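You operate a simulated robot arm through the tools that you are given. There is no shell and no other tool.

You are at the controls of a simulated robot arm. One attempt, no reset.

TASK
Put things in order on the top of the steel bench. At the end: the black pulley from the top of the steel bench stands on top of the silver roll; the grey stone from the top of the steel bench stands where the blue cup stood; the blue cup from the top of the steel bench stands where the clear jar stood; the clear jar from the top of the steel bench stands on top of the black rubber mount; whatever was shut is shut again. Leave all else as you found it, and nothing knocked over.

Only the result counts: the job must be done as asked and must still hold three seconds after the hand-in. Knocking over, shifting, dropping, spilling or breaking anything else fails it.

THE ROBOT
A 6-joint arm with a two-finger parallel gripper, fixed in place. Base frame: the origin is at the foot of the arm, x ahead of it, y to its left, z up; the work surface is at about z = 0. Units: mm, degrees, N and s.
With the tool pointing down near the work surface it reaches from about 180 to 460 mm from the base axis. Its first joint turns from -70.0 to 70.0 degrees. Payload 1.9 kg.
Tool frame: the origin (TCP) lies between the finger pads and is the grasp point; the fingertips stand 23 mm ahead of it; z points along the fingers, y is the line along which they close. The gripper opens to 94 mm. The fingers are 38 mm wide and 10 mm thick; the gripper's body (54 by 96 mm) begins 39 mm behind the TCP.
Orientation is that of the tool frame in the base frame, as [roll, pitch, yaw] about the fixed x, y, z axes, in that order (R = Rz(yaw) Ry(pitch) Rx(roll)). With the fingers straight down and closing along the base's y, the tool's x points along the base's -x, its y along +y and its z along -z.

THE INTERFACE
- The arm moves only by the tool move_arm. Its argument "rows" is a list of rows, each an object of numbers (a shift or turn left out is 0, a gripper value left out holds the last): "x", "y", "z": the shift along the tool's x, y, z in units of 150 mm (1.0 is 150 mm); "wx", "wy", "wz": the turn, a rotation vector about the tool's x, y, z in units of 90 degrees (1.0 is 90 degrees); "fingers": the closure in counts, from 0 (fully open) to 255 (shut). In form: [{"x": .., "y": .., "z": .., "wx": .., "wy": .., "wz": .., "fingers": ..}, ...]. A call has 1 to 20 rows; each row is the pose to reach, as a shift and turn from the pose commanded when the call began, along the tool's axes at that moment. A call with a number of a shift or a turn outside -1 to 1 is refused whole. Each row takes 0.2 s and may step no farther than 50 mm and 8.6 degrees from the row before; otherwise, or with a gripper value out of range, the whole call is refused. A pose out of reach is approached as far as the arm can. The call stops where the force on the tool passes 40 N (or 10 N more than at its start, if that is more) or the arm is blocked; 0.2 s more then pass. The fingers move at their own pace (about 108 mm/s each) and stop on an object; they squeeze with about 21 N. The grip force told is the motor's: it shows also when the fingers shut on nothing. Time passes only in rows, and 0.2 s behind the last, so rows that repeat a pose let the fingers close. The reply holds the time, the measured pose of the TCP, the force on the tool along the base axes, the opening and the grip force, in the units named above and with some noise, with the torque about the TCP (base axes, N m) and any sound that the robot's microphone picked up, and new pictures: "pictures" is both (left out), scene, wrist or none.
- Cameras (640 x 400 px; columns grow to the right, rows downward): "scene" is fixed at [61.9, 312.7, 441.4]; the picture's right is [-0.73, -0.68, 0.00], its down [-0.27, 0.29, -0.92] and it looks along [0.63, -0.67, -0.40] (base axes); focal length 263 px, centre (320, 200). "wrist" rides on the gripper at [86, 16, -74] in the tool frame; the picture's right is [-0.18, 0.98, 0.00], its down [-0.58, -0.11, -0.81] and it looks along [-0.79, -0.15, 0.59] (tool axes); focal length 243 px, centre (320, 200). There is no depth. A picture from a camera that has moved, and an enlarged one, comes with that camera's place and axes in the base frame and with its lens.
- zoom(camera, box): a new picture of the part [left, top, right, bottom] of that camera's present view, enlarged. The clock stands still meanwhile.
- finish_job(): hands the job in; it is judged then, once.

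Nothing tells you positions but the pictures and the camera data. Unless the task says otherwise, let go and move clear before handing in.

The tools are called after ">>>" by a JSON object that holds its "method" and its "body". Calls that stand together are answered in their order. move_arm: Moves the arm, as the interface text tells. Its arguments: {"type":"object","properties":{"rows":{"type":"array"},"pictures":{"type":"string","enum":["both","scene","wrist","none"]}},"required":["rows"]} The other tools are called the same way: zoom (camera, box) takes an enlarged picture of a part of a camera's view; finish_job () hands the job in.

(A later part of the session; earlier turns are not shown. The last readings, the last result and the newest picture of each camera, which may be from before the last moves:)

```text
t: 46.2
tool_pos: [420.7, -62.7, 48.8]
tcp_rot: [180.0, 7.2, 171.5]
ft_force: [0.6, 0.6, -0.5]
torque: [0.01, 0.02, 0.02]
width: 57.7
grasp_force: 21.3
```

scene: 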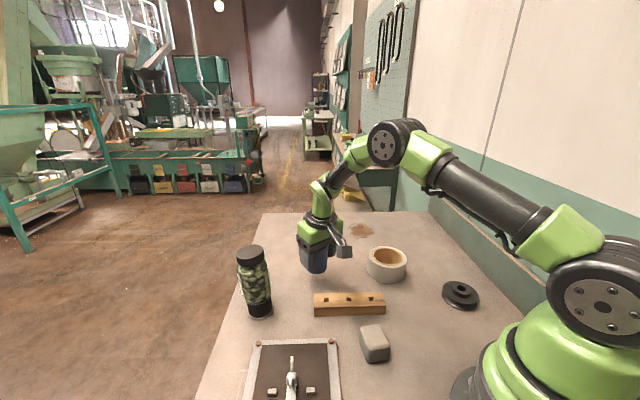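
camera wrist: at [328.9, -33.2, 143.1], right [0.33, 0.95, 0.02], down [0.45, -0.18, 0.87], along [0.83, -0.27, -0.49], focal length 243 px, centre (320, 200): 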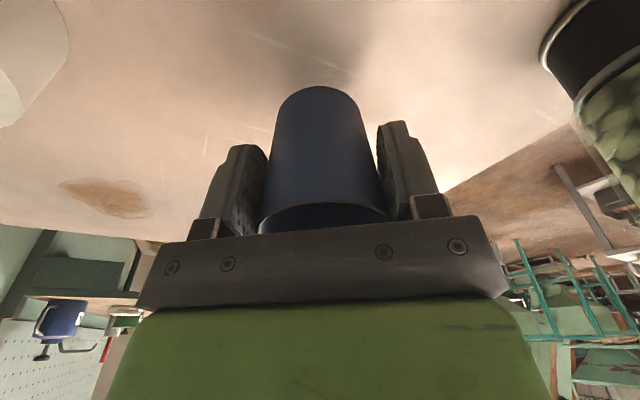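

>>> {"method": "move_arm", "body": {"rows": [{"x": 0.0008, "z": 0.0067, "fingers": 255}, {"x": 0.0008, "z": 0.0067}], "pictures": "both"}}

```text
t: 46.8
tool_pos: [421.4, -63.0, 48.6]
tcp_rot: [180.0, 7.2, 171.5]
ft_force: [0.4, 0.1, -0.3]
torque: [-0.02, 0.0, 0.01]
width: 58.1
grasp_force: 20.7
camera wrist: at [328.7, -33.0, 111.7], right [0.33, 0.95, 0.02], down [0.45, -0.18, 0.87], along [0.83, -0.27, -0.49], focal length 243 px, centre (320, 200)
```

scene: 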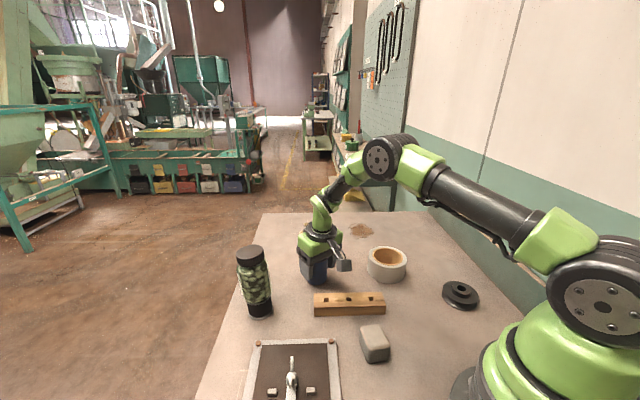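
wrist: 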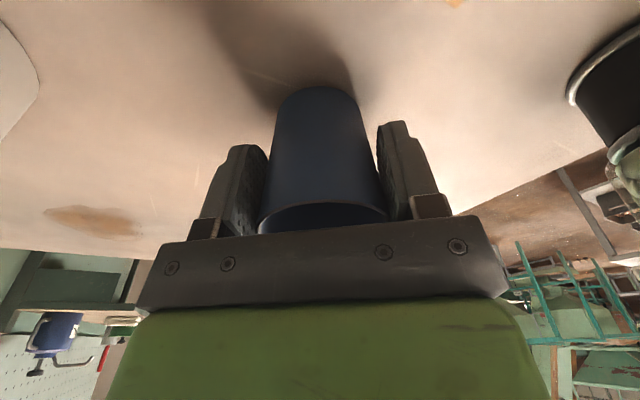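

>>> {"method": "move_arm", "body": {"rows": [{"x": 0.0008, "z": 0.0067, "fingers": 255}, {"x": 0.0008, "z": 0.0067}], "pictures": "none"}}

```text
t: 47.4
tool_pos: [421.3, -62.5, 48.1]
tcp_rot: [-180.0, 7.3, 171.5]
ft_force: [-2.2, -0.3, 5.0]
torque: [0.12, 0.03, 0.03]
width: 57.7
grasp_force: 21.0
```

The cup is touching at 5 N. I'll release it gently and then open wide.

>>> {"method": "move_arm", "body": {"rows": [{"fingers": 100}, {"fingers": 98}, {"fingers": 96}, {"fingers": 93}, {"fingers": 88}, {"fingers": 70}, {"fingers": 40}, {"fingers": 0}, {"fingers": 0}]}}

```text
t: 49.4
tool_pos: [420.5, -63.3, 47.7]
tcp_rot: [-179.9, 7.3, 171.5]
ft_force: [-0.2, 0.7, -0.4]
torque: [-0.01, -0.02, 0.01]
width: 94.1
grasp_force: 0.1
camera wrist: at [328.7, -32.9, 111.3], right [0.33, 0.95, 0.02], down [0.45, -0.18, 0.87], along [0.83, -0.27, -0.49], focal length 243 px, centre (320, 200)
```

scene: 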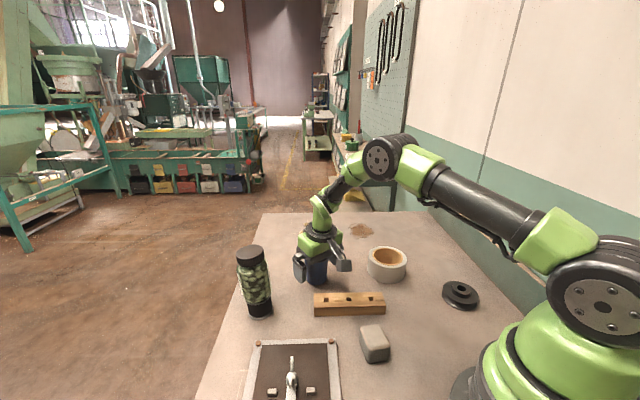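
wrist: 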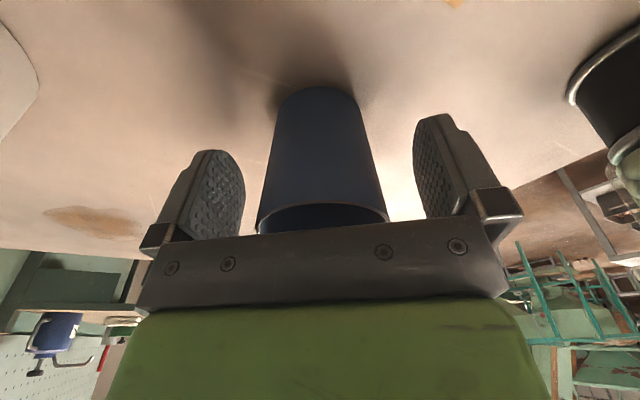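

The cup is standing where the jar stood. I'll back straight up and then go look at the stone.

>>> {"method": "move_arm", "body": {"rows": [{"x": -0.008, "z": -0.06, "fingers": 0}, {"x": -0.022, "z": -0.17}, {"x": -0.045, "z": -0.35}, {"x": -0.068, "z": -0.54}, {"x": -0.092, "z": -0.73}, {"x": -0.117, "z": -0.926}, {"x": -0.117, "z": -0.926}]}}

>>> {"method": "zoom", "body": {"camera": "scene", "box": [220, 220, 380, 330]}}

```text
t: 51.0
tool_pos: [420.8, -62.0, 188.6]
tcp_rot: [-180.0, 7.2, 171.5]
ft_force: [0.4, 0.6, -0.8]
torque: [0.0, 0.02, 0.03]
width: 93.7
grasp_force: 0.0
camera wrist: at [327.7, -32.6, 252.1], right [0.33, 0.95, 0.02], down [0.45, -0.18, 0.87], along [0.83, -0.27, -0.49], focal length 243 px, centre (320, 200)
```

scene: 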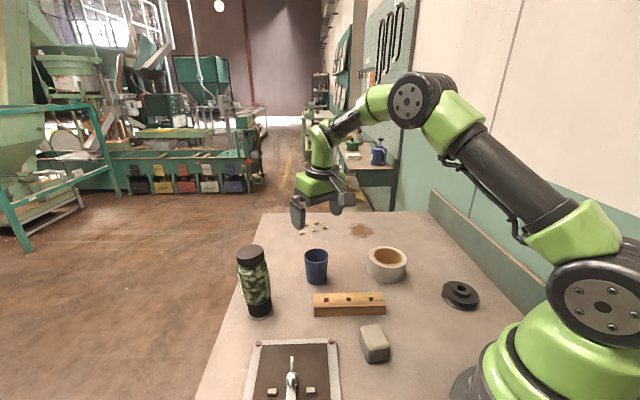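
wrist: 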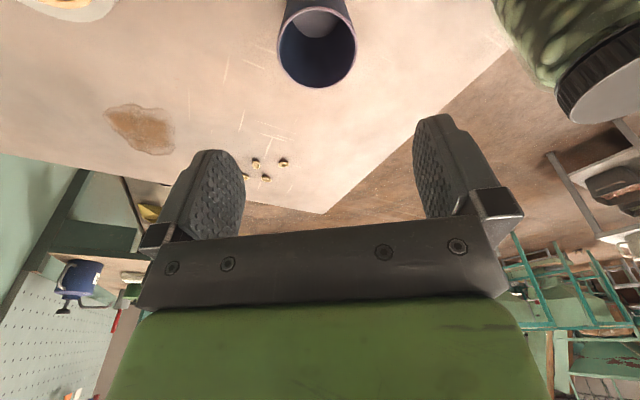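

```text
3.64 times, centred on (300, 275) of scene
camera zoom: at [61.9, 312.7, 441.4], right [-0.73, -0.68, 0.0], down [-0.27, 0.29, -0.92], along [0.63, -0.67, -0.4], focal length 956 px, centre (393, -73)
```

zoom: 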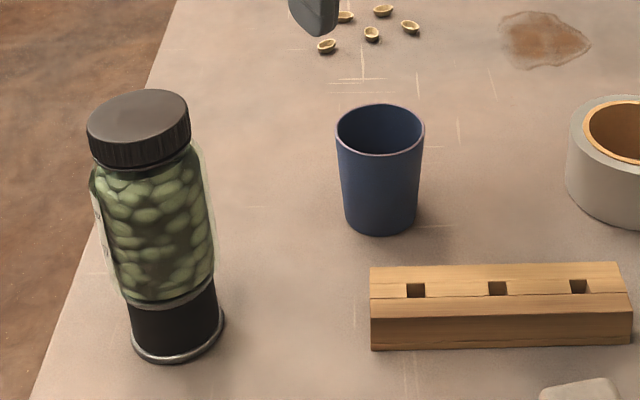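

The cup stands upright and the jar hasn't changed. Now I'll move to look at the stone.

>>> {"method": "move_arm", "body": {"rows": [{"x": 0.13, "y": 0.025, "z": -0.016, "wx": 0.0044, "wz": 0.035, "fingers": 0}, {"x": 0.31, "y": 0.059, "z": -0.039, "wx": 0.0104, "wz": 0.082}, {"x": 0.5, "y": 0.095, "z": -0.063, "wx": 0.0167, "wz": 0.1325}, {"x": 0.69, "y": 0.13, "z": -0.087, "wx": 0.023, "wz": 0.183}, {"x": 0.84, "y": 0.159, "z": -0.106, "wx": 0.028, "wz": 0.223}, {"x": 0.894, "y": 0.169, "z": -0.113, "wx": 0.0299, "wz": 0.237}, {"x": 0.894, "y": 0.169, "z": -0.113, "wx": 0.0299, "wz": 0.237}]}}

```text
t: 52.6
tool_pos: [291.5, -18.3, 187.1]
tcp_rot: [179.9, 7.2, 149.9]
ft_force: [-0.8, -0.2, 0.5]
torque: [0.03, 0.0, -0.02]
width: 93.7
grasp_force: 0.1
camera wrist: at [215.6, 42.8, 251.3], right [0.65, 0.76, 0.02], down [0.36, -0.33, 0.87], along [0.67, -0.56, -0.49], focal length 243 px, centre (320, 200)
```

scene: 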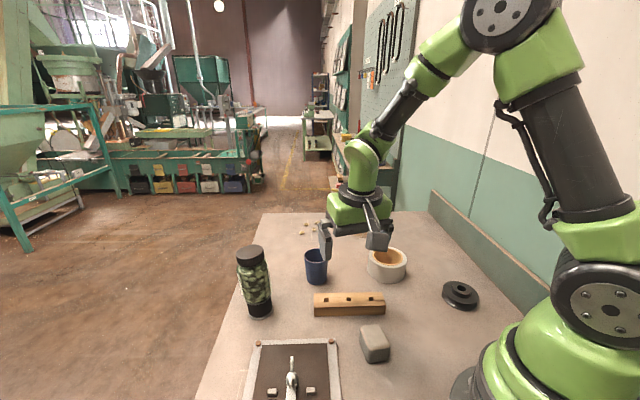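
wrist: 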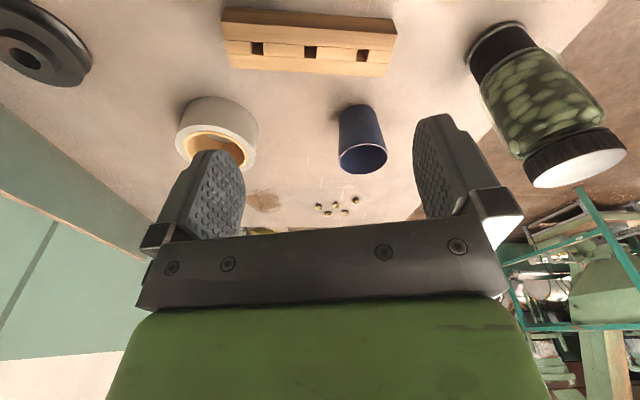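

This view shows the jar and mount from the side, so I'll zoom in to check the seating.

>>> {"method": "zoom", "body": {"camera": "wrist", "box": [450, 0, 640, 200]}}

```text
2.00 times, centred on (545, 100) of wrist
camera zoom: at [215.6, 42.8, 251.3], right [0.65, 0.76, 0.02], down [0.36, -0.33, 0.87], along [0.67, -0.56, -0.49], focal length 485 px, centre (-130, 400)
```

zoom: 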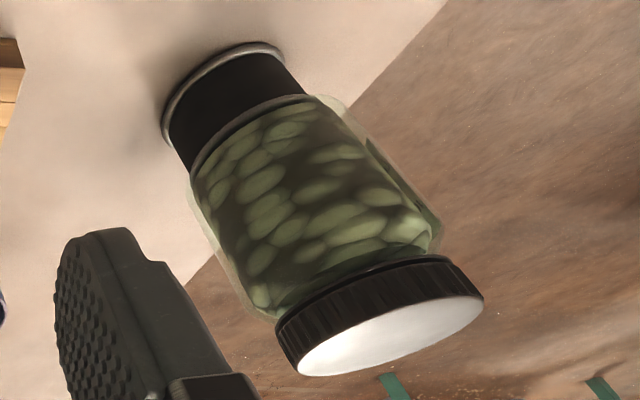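

>>> {"method": "zoom", "body": {"camera": "wrist", "box": [460, 10, 560, 80]}}

```text
5.71 times, centred on (510, 45) of wrist
camera zoom: at [215.6, 42.8, 251.3], right [0.65, 0.76, 0.02], down [0.36, -0.33, 0.87], along [0.67, -0.56, -0.49], focal length 1386 px, centre (-766, 1086)
```

zoom: 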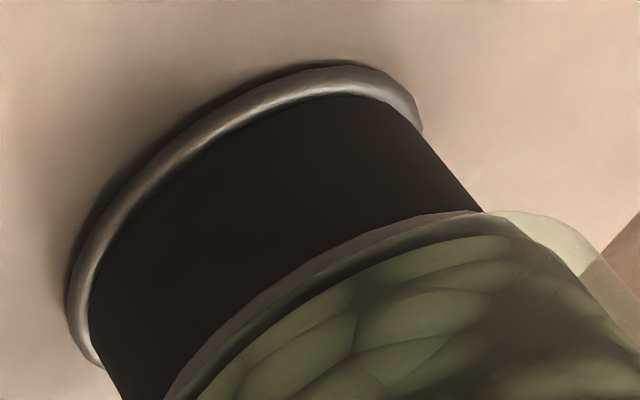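

>>> {"method": "zoom", "body": {"camera": "wrist", "box": [460, 15, 550, 105]}}

>>> {"method": "zoom", "body": {"camera": "wrist", "box": [500, 110, 640, 200]}}

```text
4.44 times, centred on (505, 60) of wrist
camera zoom: at [215.6, 42.8, 251.3], right [0.65, 0.76, 0.02], down [0.36, -0.33, 0.87], along [0.67, -0.56, -0.49], focal length 1078 px, centre (-502, 822)
```

zoom: 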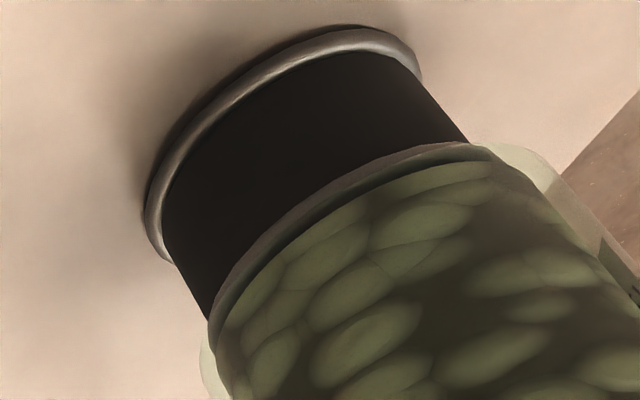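

```text
4.44 times, centred on (570, 155) of wrist
camera zoom: at [215.6, 42.8, 251.3], right [0.65, 0.76, 0.02], down [0.36, -0.33, 0.87], along [0.67, -0.56, -0.49], focal length 1078 px, centre (-791, 400)
```

zoom: 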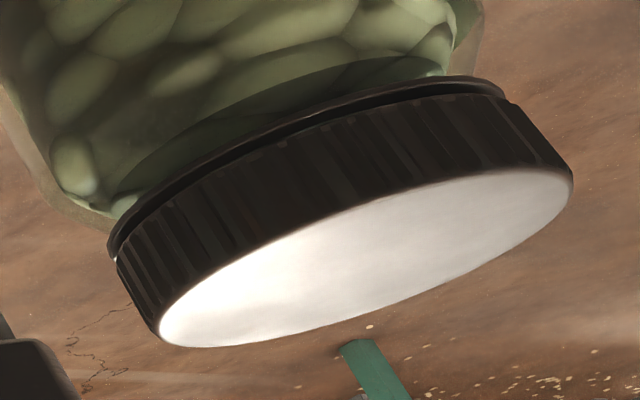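

I'll come back to the jar's seating later. Next I'll move over the stone for a close look.

>>> {"method": "move_arm", "body": {"rows": [{"x": 0.12, "y": -0.023, "z": 0.037, "fingers": 0}, {"x": 0.28, "y": -0.054, "z": 0.087}, {"x": 0.45, "y": -0.087, "z": 0.14}, {"x": 0.567, "y": -0.11, "z": 0.177}, {"x": 0.567, "y": -0.11, "z": 0.177}]}}

```text
t: 53.8
tool_pos: [211.7, 8.7, 150.3]
tcp_rot: [180.0, 7.2, 150.0]
ft_force: [0.4, -0.3, 0.0]
torque: [-0.01, 0.02, 0.0]
width: 93.9
grasp_force: 0.0
camera wrist: at [136.8, 70.0, 214.0], right [0.65, 0.76, 0.02], down [0.36, -0.33, 0.87], along [0.67, -0.56, -0.49], focal length 243 px, centre (320, 200)
```

scene: 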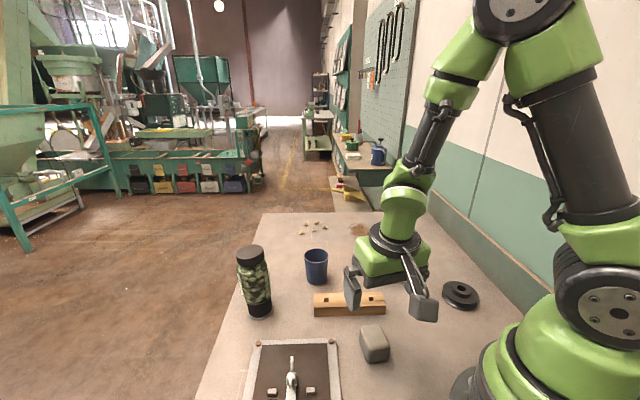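
wrist: 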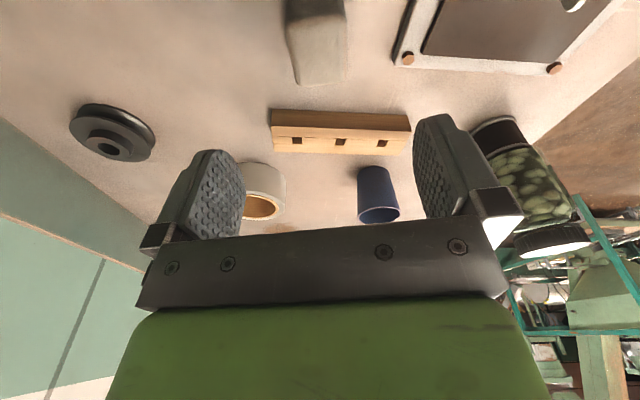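

>>> {"method": "zoom", "body": {"camera": "wrist", "box": [240, 0, 400, 100]}}

>>> {"method": "zoom", "body": {"camera": "scene", "box": [345, 315, 405, 370]}}

```text
4.00 times, centred on (320, 50) of wrist
camera zoom: at [136.8, 70.0, 214.0], right [0.65, 0.76, 0.02], down [0.36, -0.33, 0.87], along [0.67, -0.56, -0.49], focal length 970 px, centre (320, 800)
```

zoom: 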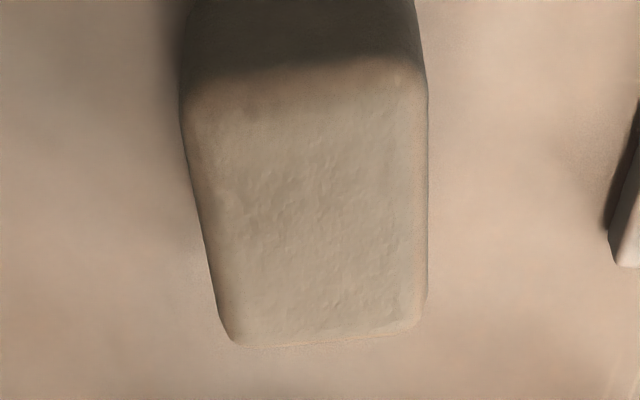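

```text
7.27 times, centred on (375, 342) of scene
camera zoom: at [61.9, 312.7, 441.4], right [-0.73, -0.68, 0.0], down [-0.27, 0.29, -0.92], along [0.63, -0.67, -0.4], focal length 1912 px, centre (-80, -836)
```

zoom: 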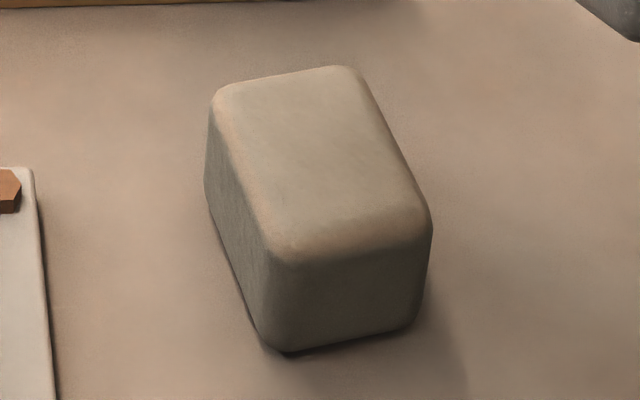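

The stone's top is about 39 × 44 mm, centred near (220, 4.5). I'll line up to close across its short side with a limited opening, keep the tilt, and go down around it.

>>> {"method": "move_arm", "body": {"rows": [{"x": 0.012, "y": 0.002, "z": 0.15, "wx": 0.002, "wz": 0.016, "fingers": 65}, {"x": 0.024, "y": 0.005, "z": 0.32, "wx": 0.004, "wz": 0.032}, {"x": 0.034, "y": 0.005, "z": 0.47, "wx": 0.0052, "wz": 0.0408}, {"x": 0.034, "y": 0.005, "z": 0.47, "wx": 0.0052, "wz": 0.0408}]}}

```text
t: 54.8
tool_pos: [225.2, 10.0, 91.7]
tcp_rot: [-179.9, 7.1, 146.4]
ft_force: [-0.5, 0.4, -0.1]
torque: [-0.01, 0.0, -0.01]
width: 69.9
grasp_force: 0.0
out of reach, approached as far as the arm can: row 1, 2, 3, 4
camera wrist: at [155.1, 74.9, 155.3], right [0.7, 0.72, 0.02], down [0.34, -0.35, 0.87], along [0.63, -0.6, -0.49], focal length 243 px, centre (320, 200)
```

scene: 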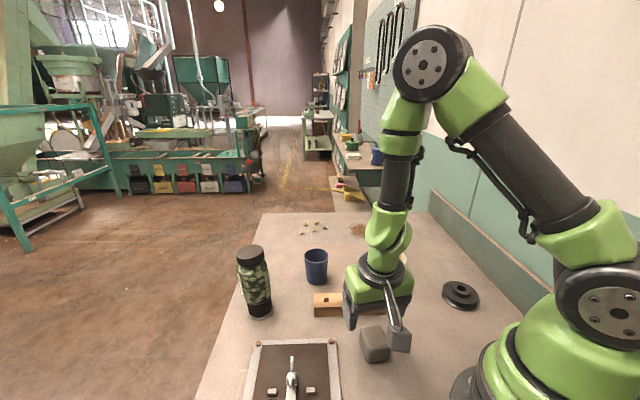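
wrist: 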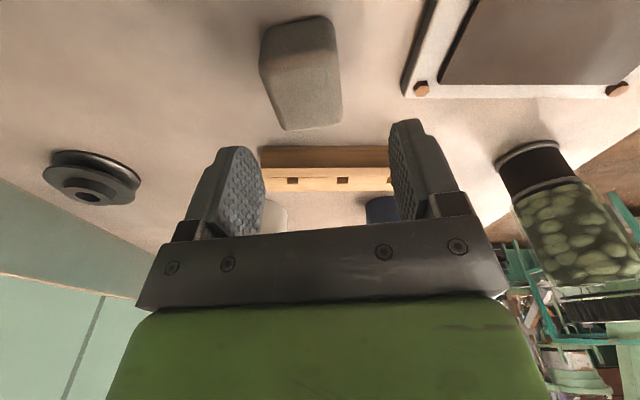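

With this tilt the arm can't come in close enough to the stone. I'll reduce the tilt to 3°, which still gives enough reach at the cup's old spot, and line up again above the stone.

>>> {"method": "move_arm", "body": {"rows": [{"x": 0.008, "z": -0.07, "wy": 0.015, "fingers": 65}, {"x": 0.02, "z": -0.138, "wy": 0.03}, {"x": 0.032, "z": -0.138, "wy": 0.0467}, {"x": 0.032, "z": -0.138, "wy": 0.0467}]}}

```text
t: 55.8
tool_pos: [209.7, 11.2, 100.9]
tcp_rot: [179.9, 3.0, 146.3]
ft_force: [-1.1, -0.6, 0.0]
torque: [0.02, -0.02, 0.0]
width: 70.0
grasp_force: 0.0
out of reach, approached as far as the arm can: row 1
camera wrist: at [142.6, 74.3, 170.5], right [0.7, 0.72, 0.01], down [0.39, -0.39, 0.84], along [0.6, -0.58, -0.55], focal length 243 px, centre (320, 200)
```

scene: 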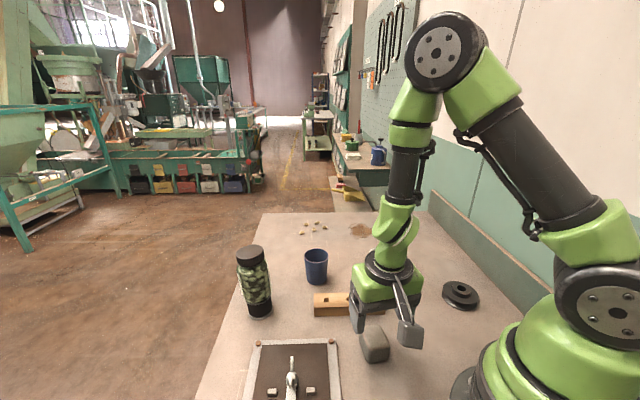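
wrist: 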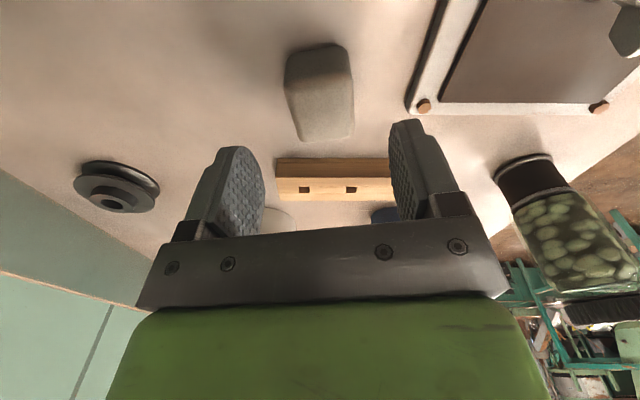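

>>> {"method": "zoom", "body": {"camera": "wrist", "box": [240, 20, 400, 150]}}

```text
3.08 times, centred on (320, 85) of wrist
camera zoom: at [142.6, 74.3, 170.5], right [0.7, 0.72, 0.01], down [0.39, -0.39, 0.84], along [0.6, -0.58, -0.55], focal length 746 px, centre (320, 554)
```

zoom: 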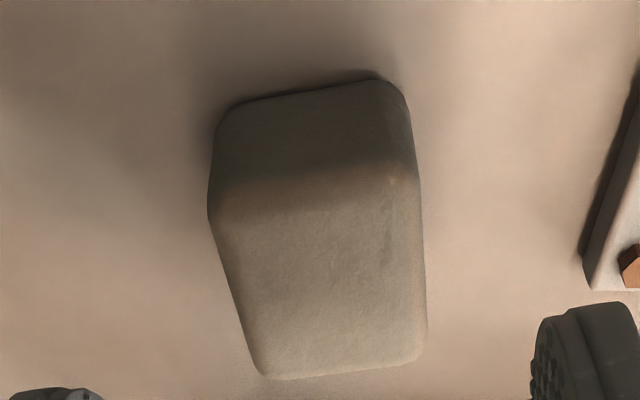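

The stone is centred between the fingers to within a millimetre. I'll go down around it.

>>> {"method": "move_arm", "body": {"rows": [{"x": 0.005, "z": 0.1, "fingers": 65}, {"x": 0.011, "z": 0.21}, {"x": 0.017, "z": 0.32}, {"x": 0.021, "z": 0.4}, {"x": 0.0238, "z": 0.45}, {"x": 0.0248, "z": 0.4727}, {"x": 0.0248, "z": 0.4727}]}}

```text
t: 57.1
tool_pos: [203.2, -12.4, 65.6]
tcp_rot: [-178.5, -4.0, 146.4]
ft_force: [-4.6, -1.3, 18.5]
torque: [0.37, -0.53, 0.08]
width: 68.5
grasp_force: 0.1
out of reach, approached as far as the arm can: row 1, 2, 3, 4, 5, 6
stopped in row 6: the force on the tool passed its limit at 84 N (the readings are from after the stop); the commanded pose is now the measured one
camera wrist: at [144.0, 49.3, 145.3], right [0.7, 0.72, -0.04], down [0.48, -0.43, 0.77], along [0.53, -0.55, -0.64], focal length 243 px, centre (320, 200)
```

scene: 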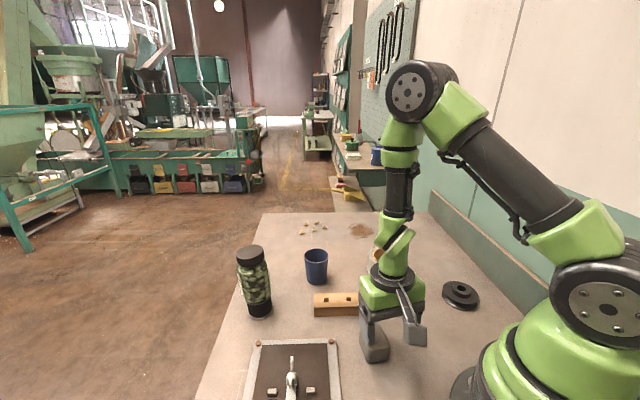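
wrist: 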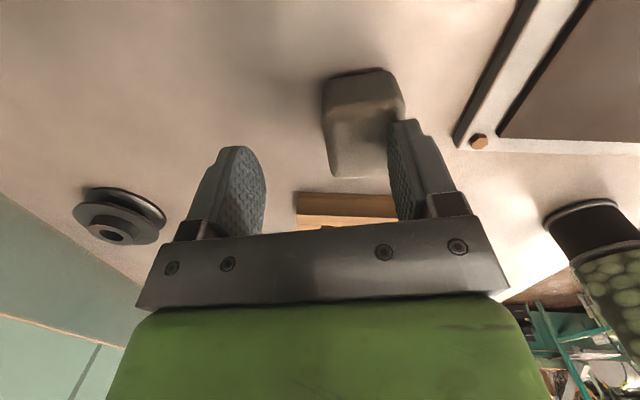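

The reach limit pulled the arm off course while it descended, and a finger came down on top of the stone. The call stopped there, so I'll back straight up and check the stone before trying another approach.

>>> {"method": "move_arm", "body": {"rows": [{"x": 0.007, "y": -0.0026, "z": -0.1, "fingers": 65}, {"x": 0.014, "y": -0.0052, "z": -0.2}, {"x": 0.028, "y": -0.0104, "z": -0.4}, {"x": 0.042, "y": -0.0156, "z": -0.6}, {"x": 0.042, "y": -0.0156, "z": -0.6}]}}

>>> {"method": "zoom", "body": {"camera": "scene", "box": [335, 305, 415, 370]}}

>>> {"method": "zoom", "body": {"camera": "scene", "box": [215, 225, 345, 330]}}

```text
t: 58.3
tool_pos: [202.2, -10.1, 154.9]
tcp_rot: [-178.4, -4.1, 146.2]
ft_force: [0.2, -0.4, -0.3]
torque: [-0.01, -0.03, 0.0]
width: 69.9
grasp_force: 0.0
out of reach, approached as far as the arm can: row 1, 2, 3, 4
camera wrist: at [143.5, 50.3, 235.3], right [0.7, 0.72, -0.04], down [0.48, -0.43, 0.77], along [0.53, -0.55, -0.64], focal length 243 px, centre (320, 200)
```

scene: 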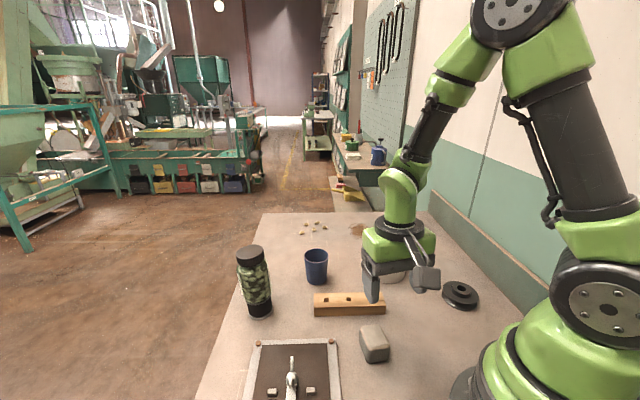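
wrist: 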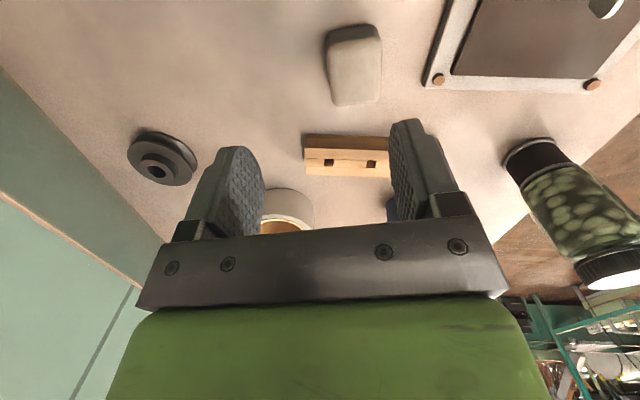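

```text
6.15 times, centred on (375, 338) of scene
camera zoom: at [61.9, 312.7, 441.4], right [-0.73, -0.68, 0.0], down [-0.27, 0.29, -0.92], along [0.63, -0.67, -0.4], focal length 1618 px, centre (-18, -646)
```

zoom: 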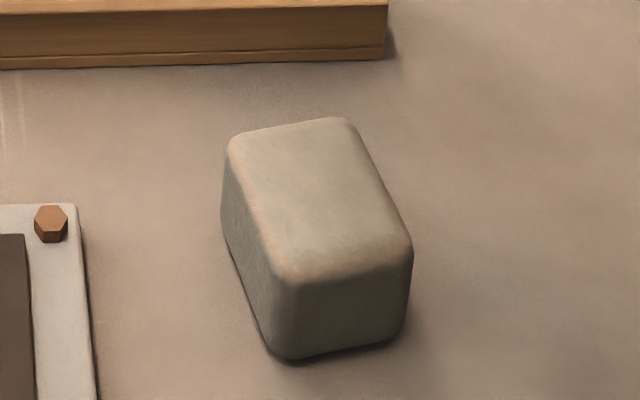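

```text
3.81 times, centred on (280, 278) of scene
camera zoom: at [61.9, 312.7, 441.4], right [-0.73, -0.68, 0.0], down [-0.27, 0.29, -0.92], along [0.63, -0.67, -0.4], focal length 1002 px, centre (472, -95)
```

zoom: 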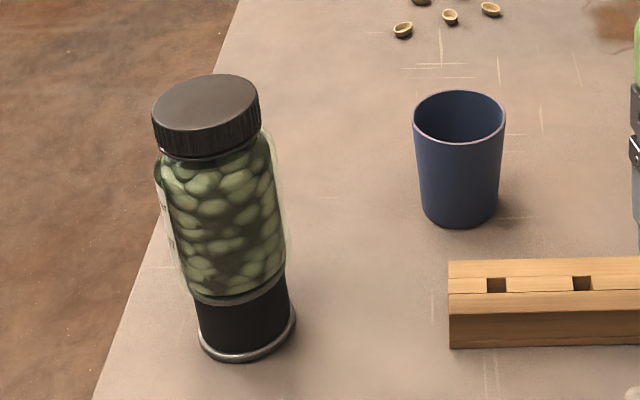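

The stone is still upright in nearly the same place, and the jar and cup are undisturbed. I'll set the tool vertical above the stone and measure it again.

>>> {"method": "move_arm", "body": {"rows": [{"x": 0.018, "y": 0.053, "z": 0.012, "wx": -0.0055, "wy": -0.0148, "fingers": 65}, {"x": 0.037, "y": 0.105, "z": 0.025, "wx": -0.011, "wy": -0.0296}, {"x": 0.055, "y": 0.158, "z": 0.037, "wx": -0.0166, "wy": -0.0444}, {"x": 0.055, "y": 0.158, "z": 0.037, "wx": -0.0166, "wy": -0.0444}], "pictures": "wrist"}}

>>> {"method": "zoom", "body": {"camera": "wrist", "box": [240, 0, 400, 130]}}

```text
t: 59.3
tool_pos: [207.7, 14.2, 149.5]
tcp_rot: [179.9, 0.0, 146.4]
ft_force: [0.9, -1.1, -1.0]
torque: [-0.02, 0.0, -0.02]
width: 70.0
grasp_force: 0.1
camera wrist: at [143.9, 75.8, 224.0], right [0.7, 0.72, 0.0], down [0.42, -0.41, 0.81], along [0.58, -0.56, -0.59], focal length 243 px, centre (320, 200)
```

wrist: 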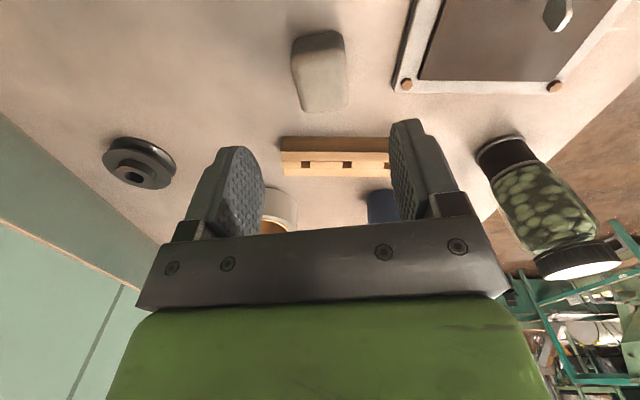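

```text
3.08 times, centred on (320, 65) of wrist
camera zoom: at [143.9, 75.8, 224.0], right [0.7, 0.72, 0.0], down [0.42, -0.41, 0.81], along [0.58, -0.56, -0.59], focal length 746 px, centre (320, 615)
```

zoom: 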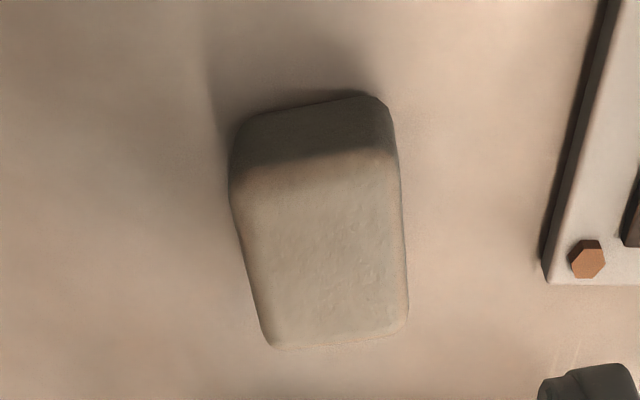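

The stone is well aligned, only 1.5 mm off laterally and 15 mm outboard of the TCP, which is what I want. I'll go down in short stages and check reach at each one.

>>> {"method": "move_arm", "body": {"rows": [{"y": -0.005, "z": 0.1, "fingers": 65}, {"y": -0.01, "z": 0.22}, {"y": -0.01, "z": 0.34}, {"y": -0.01, "z": 0.42}, {"y": -0.01, "z": 0.42}], "pictures": "wrist"}}

```text
t: 60.5
tool_pos: [207.5, 11.9, 86.6]
tcp_rot: [179.9, 0.0, 146.4]
ft_force: [-0.7, 0.1, 0.2]
torque: [-0.02, 0.02, -0.02]
width: 69.9
grasp_force: 0.0
camera wrist: at [144.1, 74.1, 161.1], right [0.7, 0.72, 0.0], down [0.42, -0.41, 0.81], along [0.58, -0.56, -0.59], focal length 243 px, centre (320, 200)
```

wrist: 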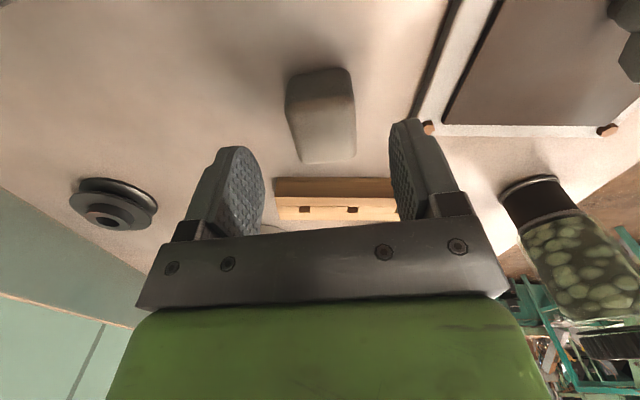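

>>> {"method": "move_arm", "body": {"rows": [{"z": 0.07, "fingers": 65}, {"z": 0.14}, {"z": 0.14}], "pictures": "wrist"}}

```text
t: 61.3
tool_pos: [208.6, 12.0, 66.1]
tcp_rot: [179.9, 0.0, 146.4]
ft_force: [-0.6, 0.5, 0.1]
torque: [0.01, 0.02, 0.02]
width: 70.1
grasp_force: 0.0
camera wrist: at [144.7, 72.9, 141.0], right [0.7, 0.72, 0.0], down [0.42, -0.41, 0.81], along [0.58, -0.56, -0.59], focal length 243 px, centre (320, 200)
```

wrist: 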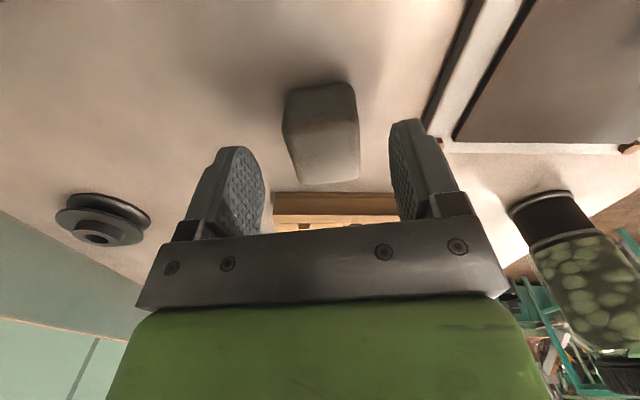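

>>> {"method": "move_arm", "body": {"rows": [{"z": 0.06, "fingers": 65}, {"z": 0.12}, {"z": 0.18}, {"z": 0.23}, {"z": 0.23}], "pictures": "both"}}

```text
t: 62.5
tool_pos: [207.8, 12.5, 31.3]
tcp_rot: [-180.0, 0.0, 146.3]
ft_force: [0.2, 0.1, -0.9]
torque: [-0.03, -0.01, 0.06]
width: 70.0
grasp_force: 0.1
camera wrist: at [143.3, 73.5, 105.9], right [0.7, 0.72, 0.0], down [0.42, -0.41, 0.81], along [0.58, -0.56, -0.59], focal length 243 px, centre (320, 200)
```

scene: 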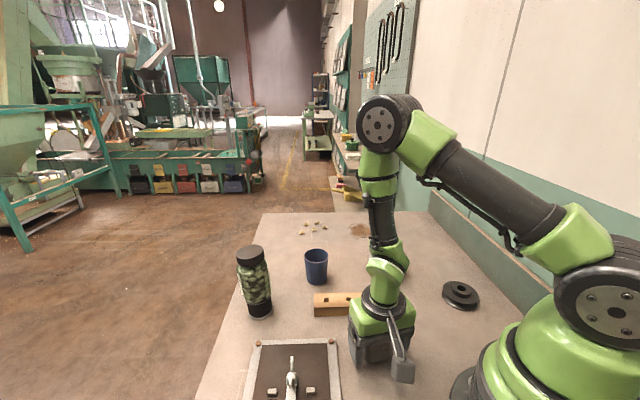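
wrist: 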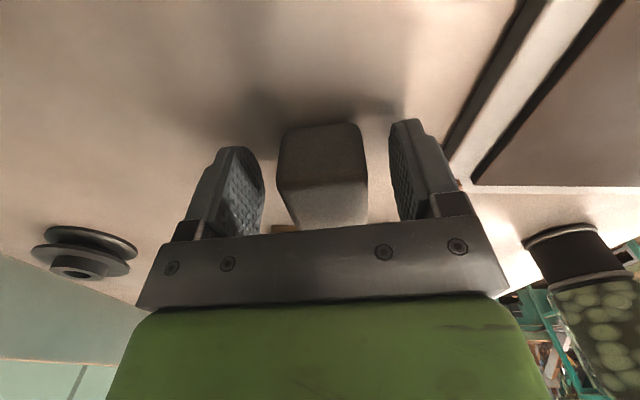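

>>> {"method": "move_arm", "body": {"rows": [{"fingers": 120}, {"fingers": 255}, {"fingers": 255}, {"fingers": 255}], "pictures": "wrist"}}

```text
t: 63.5
tool_pos: [207.2, 12.7, 29.8]
tcp_rot: [-180.0, 0.1, 146.4]
ft_force: [-0.3, -1.0, 0.1]
torque: [-0.03, -0.06, -0.02]
width: 42.1
grasp_force: 21.0
camera wrist: at [143.3, 73.5, 106.1], right [0.7, 0.72, 0.0], down [0.42, -0.41, 0.81], along [0.58, -0.56, -0.59], focal length 243 px, centre (320, 200)
```

wrist: 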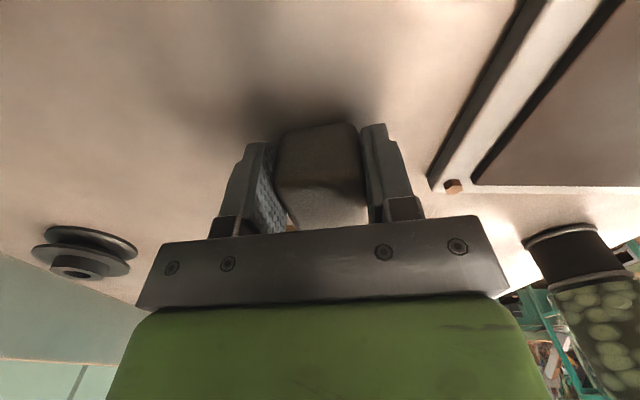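

The stone is gripped at 42 mm. I'll lift it gently and check.

>>> {"method": "move_arm", "body": {"rows": [{"z": -0.03, "fingers": 255}, {"z": -0.08}, {"z": -0.16}, {"z": -0.26}, {"z": -0.26}]}}

```text
t: 64.7
tool_pos: [208.3, 11.8, 70.8]
tcp_rot: [-179.9, -0.1, 146.4]
ft_force: [0.2, -0.9, -2.1]
torque: [0.0, 0.0, -0.01]
width: 41.6
grasp_force: 21.2
camera wrist: at [143.4, 73.1, 145.7], right [0.7, 0.72, 0.0], down [0.42, -0.41, 0.81], along [0.58, -0.56, -0.59], focal length 243 px, centre (320, 200)
```

scene: 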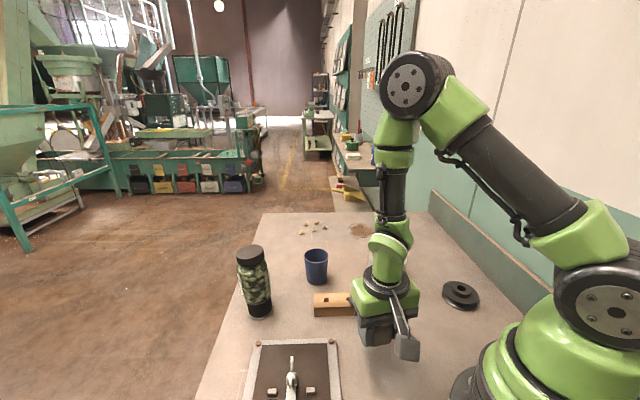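
wrist: 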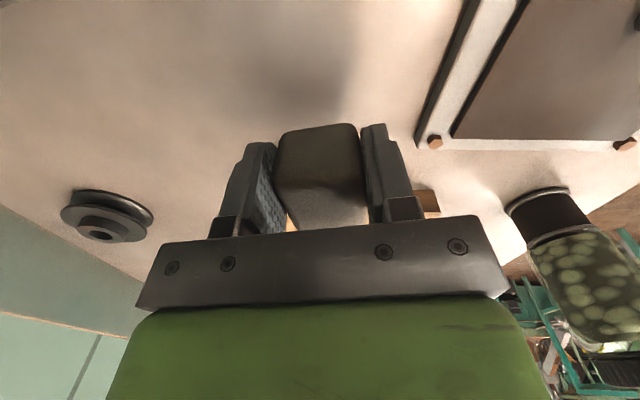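

The stone is secure at about 0.2 kg. I'll raise it and carry it toward the cup's old spot.

>>> {"method": "move_arm", "body": {"rows": [{"z": -0.15, "fingers": 255}, {"z": -0.3}, {"x": -0.05, "y": -0.045, "z": -0.45}, {"x": -0.13, "y": -0.12, "z": -0.55}, {"x": -0.23, "y": -0.21, "z": -0.6}, {"x": -0.33, "y": -0.3, "z": -0.6}, {"x": -0.406, "y": -0.37, "z": -0.6}, {"x": -0.406, "y": -0.37, "z": -0.6}], "pictures": "none"}}

```text
t: 66.5
tool_pos: [226.6, -68.0, 160.4]
tcp_rot: [179.9, 0.0, 146.4]
ft_force: [-0.5, 1.2, -2.3]
torque: [0.01, 0.01, 0.01]
width: 41.9
grasp_force: 21.6
```

>>> {"method": "move_arm", "body": {"rows": [{"x": -0.1, "y": -0.096, "wz": 0.016, "fingers": 255}, {"x": -0.23, "y": -0.22, "wz": 0.036}, {"x": -0.36, "y": -0.344, "wz": 0.056}, {"x": -0.49, "y": -0.468, "wz": 0.076}, {"x": -0.57, "y": -0.545, "wz": 0.088}, {"x": -0.603, "y": -0.576, "wz": 0.093}, {"x": -0.603, "y": -0.576, "wz": 0.093}], "pictures": "scene"}}

```text
t: 68.1
tool_pos: [255.1, -189.3, 160.6]
tcp_rot: [-179.9, -0.1, 137.9]
ft_force: [0.1, 0.6, -2.4]
torque: [0.03, 0.01, -0.01]
width: 41.9
grasp_force: 21.4
```

scene: 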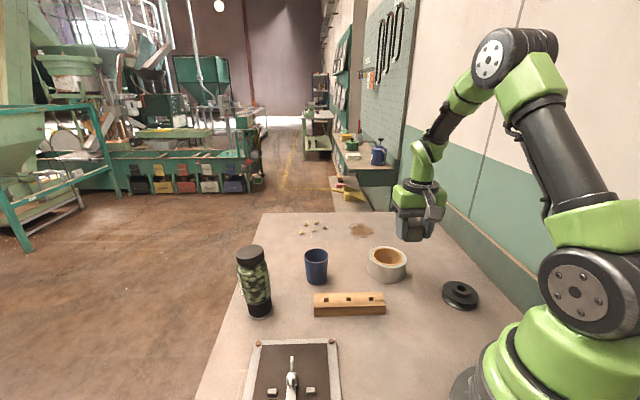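

>>> {"method": "move_arm", "body": {"rows": [{"x": -0.1, "y": -0.073, "z": 0.01, "wz": 0.015, "fingers": 255}, {"x": -0.23, "y": -0.168, "z": 0.025, "wz": 0.035}, {"x": -0.36, "y": -0.263, "z": 0.04, "wz": 0.055}, {"x": -0.49, "y": -0.358, "z": 0.055, "wz": 0.075}, {"x": -0.57, "y": -0.416, "z": 0.063, "wz": 0.087}, {"x": -0.605, "y": -0.442, "z": 0.067, "wz": 0.092}, {"x": -0.605, "y": -0.442, "z": 0.067, "wz": 0.092}], "pictures": "both"}}

```text
t: 69.7
tool_pos: [278.7, -299.0, 150.7]
tcp_rot: [179.9, 0.0, 129.7]
ft_force: [0.8, 0.5, -1.9]
torque: [0.01, 0.0, -0.03]
width: 41.9
grasp_force: 20.9
camera wrist: at [234.2, -222.4, 225.3], right [0.87, 0.49, 0.0], down [0.29, -0.52, 0.81], along [0.39, -0.7, -0.59], focal length 243 px, centre (320, 200)
```

scene: 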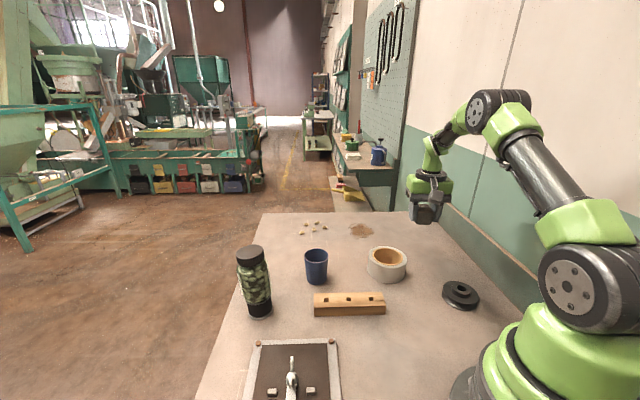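
wrist: 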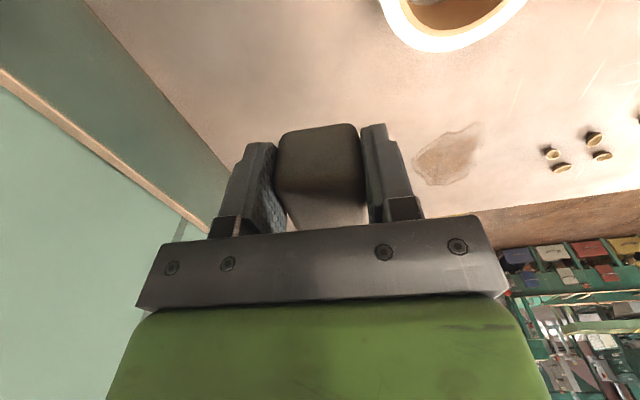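

>>> {"method": "move_arm", "body": {"rows": [{"x": -0.08, "y": -0.04, "z": 0.06, "fingers": 255}, {"x": -0.17, "y": -0.083, "z": 0.16}, {"x": -0.25, "y": -0.123, "z": 0.28}, {"x": -0.3, "y": -0.147, "z": 0.4}, {"x": -0.32, "y": -0.157, "z": 0.5}, {"x": -0.32, "y": -0.157, "z": 0.533}, {"x": -0.32, "y": -0.157, "z": 0.533}], "pictures": "both"}}

```text
t: 71.3
tool_pos: [290.9, -352.3, 70.0]
tcp_rot: [179.9, -0.1, 129.8]
ft_force: [0.1, 0.8, -1.5]
torque: [0.04, 0.0, -0.01]
width: 41.8
grasp_force: 20.7
camera wrist: at [246.8, -274.6, 144.3], right [0.87, 0.49, 0.0], down [0.29, -0.52, 0.81], along [0.39, -0.7, -0.59], focal length 243 px, centre (320, 200)
```

scene: 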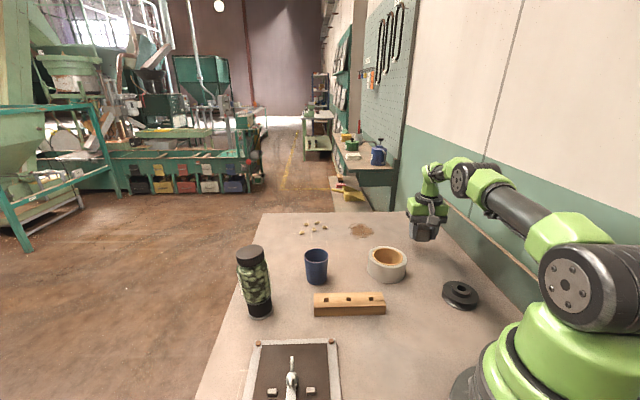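
wrist: 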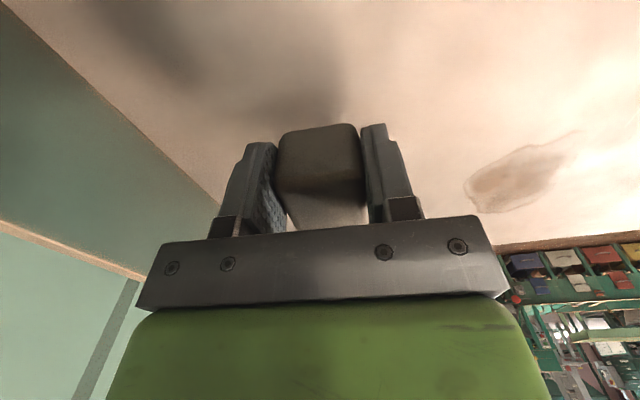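

>>> {"method": "move_arm", "body": {"rows": [{"z": 0.07, "fingers": 255}, {"z": 0.14}, {"z": 0.2}, {"z": 0.24}, {"z": 0.24}], "pictures": "none"}}

```text
t: 72.5
tool_pos: [290.1, -350.9, 33.2]
tcp_rot: [-180.0, 0.0, 129.8]
ft_force: [-0.5, 0.5, -2.5]
torque: [0.01, 0.04, -0.03]
width: 41.8
grasp_force: 21.0
```

>>> {"method": "move_arm", "body": {"rows": [{"z": 0.0067, "fingers": 255}, {"z": 0.0133}, {"z": 0.0133}], "pictures": "none"}}

```text
t: 73.3
tool_pos: [289.7, -351.1, 32.3]
tcp_rot: [179.9, 0.0, 129.8]
ft_force: [-0.1, 0.0, -2.5]
torque: [0.02, 0.03, 0.01]
width: 41.8
grasp_force: 20.9
```

>>> {"method": "move_arm", "body": {"rows": [{"z": 0.0067, "fingers": 255}, {"z": 0.0067}], "pictures": "none"}}

```text
t: 73.9
tool_pos: [290.0, -351.3, 31.2]
tcp_rot: [180.0, 0.1, 129.8]
ft_force: [-0.2, 0.6, -1.3]
torque: [0.0, -0.01, -0.04]
width: 42.1
grasp_force: 21.0
```

>>> {"method": "move_arm", "body": {"rows": [{"z": 0.0067, "fingers": 255}, {"z": 0.0067}], "pictures": "none"}}

```text
t: 74.5
tool_pos: [291.2, -350.5, 30.8]
tcp_rot: [-180.0, 0.3, 129.6]
ft_force: [-5.4, 1.6, 15.3]
torque: [0.02, 0.05, -0.11]
width: 41.9
grasp_force: 21.3
```

The stone is on the bench with 15 N of contact. I'll release it gradually.

>>> {"method": "move_arm", "body": {"rows": [{"fingers": 143}, {"fingers": 141}, {"fingers": 139}, {"fingers": 136}, {"fingers": 130}, {"fingers": 110}, {"fingers": 65}, {"fingers": 65}]}}

```text
t: 76.3
tool_pos: [291.1, -351.1, 28.5]
tcp_rot: [180.0, -0.1, 129.6]
ft_force: [-0.2, -0.2, 0.0]
torque: [-0.03, 0.03, 0.0]
width: 70.1
grasp_force: 0.0
camera wrist: at [247.0, -273.9, 104.8], right [0.87, 0.49, 0.0], down [0.29, -0.52, 0.81], along [0.39, -0.7, -0.59], focal length 243 px, centre (320, 200)
```

scene: 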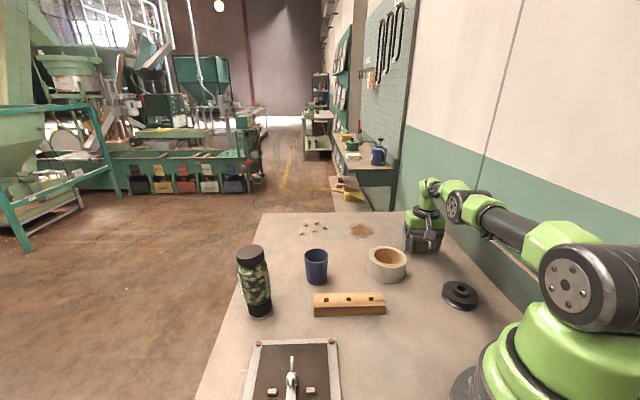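
wrist: 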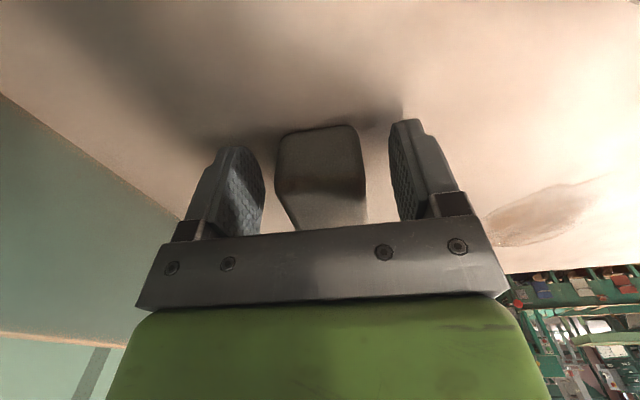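

Released cleanly. I'll back straight up and check where the stone sits.

>>> {"method": "move_arm", "body": {"rows": [{"z": -0.06, "fingers": 65}, {"z": -0.17}, {"z": -0.35}, {"z": -0.53}, {"z": -0.7}, {"z": -0.7}]}}

>>> {"method": "zoom", "body": {"camera": "scene", "box": [390, 210, 450, 262]}}

>>> {"method": "zoom", "body": {"camera": "wrist", "box": [240, 30, 400, 150]}}

```text
t: 77.7
tool_pos: [290.6, -353.3, 134.8]
tcp_rot: [-180.0, 0.0, 129.9]
ft_force: [0.0, -0.6, 0.0]
torque: [-0.01, -0.01, 0.03]
width: 69.8
grasp_force: 0.0
camera wrist: at [246.8, -275.6, 209.7], right [0.87, 0.49, 0.0], down [0.29, -0.52, 0.81], along [0.39, -0.7, -0.59], focal length 243 px, centre (320, 200)
```

scene: 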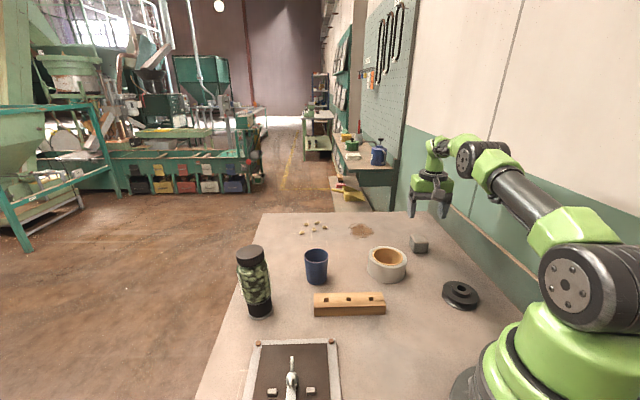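
wrist: 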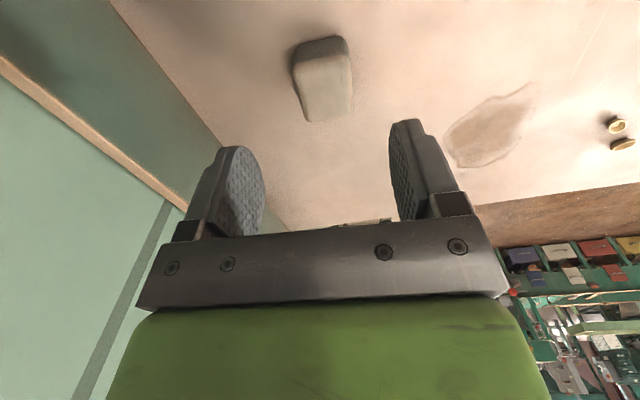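

```text
7.69 times, centred on (420, 236) of scene
camera zoom: at [61.9, 312.7, 441.4], right [-0.73, -0.68, 0.0], down [-0.27, 0.29, -0.92], along [0.63, -0.67, -0.4], focal length 2022 px, centre (-449, -77)
```

zoom: 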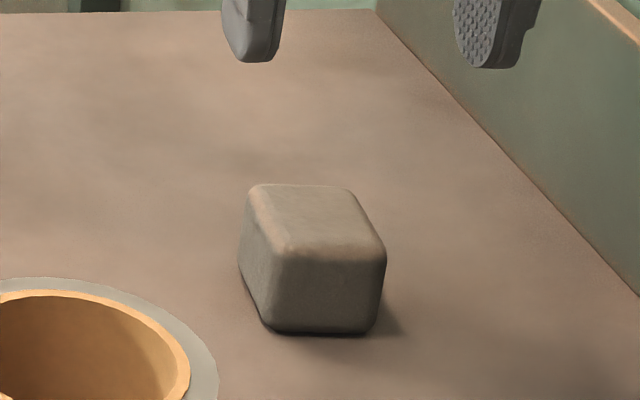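

```text
3.33 times, centred on (320, 90) of wrist
camera zoom: at [246.8, -275.6, 209.7], right [0.87, 0.49, 0.0], down [0.29, -0.52, 0.81], along [0.39, -0.7, -0.59], focal length 809 px, centre (320, 567)
```

zoom: 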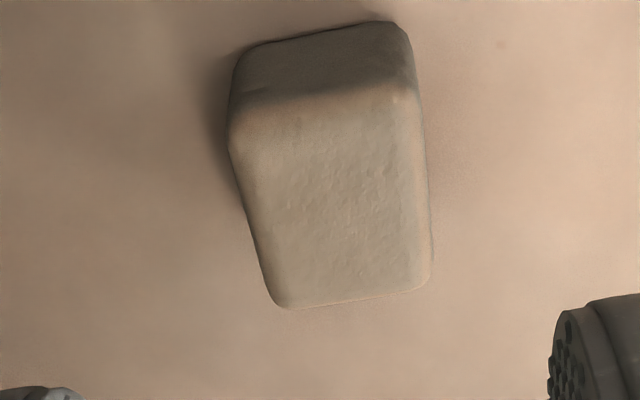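

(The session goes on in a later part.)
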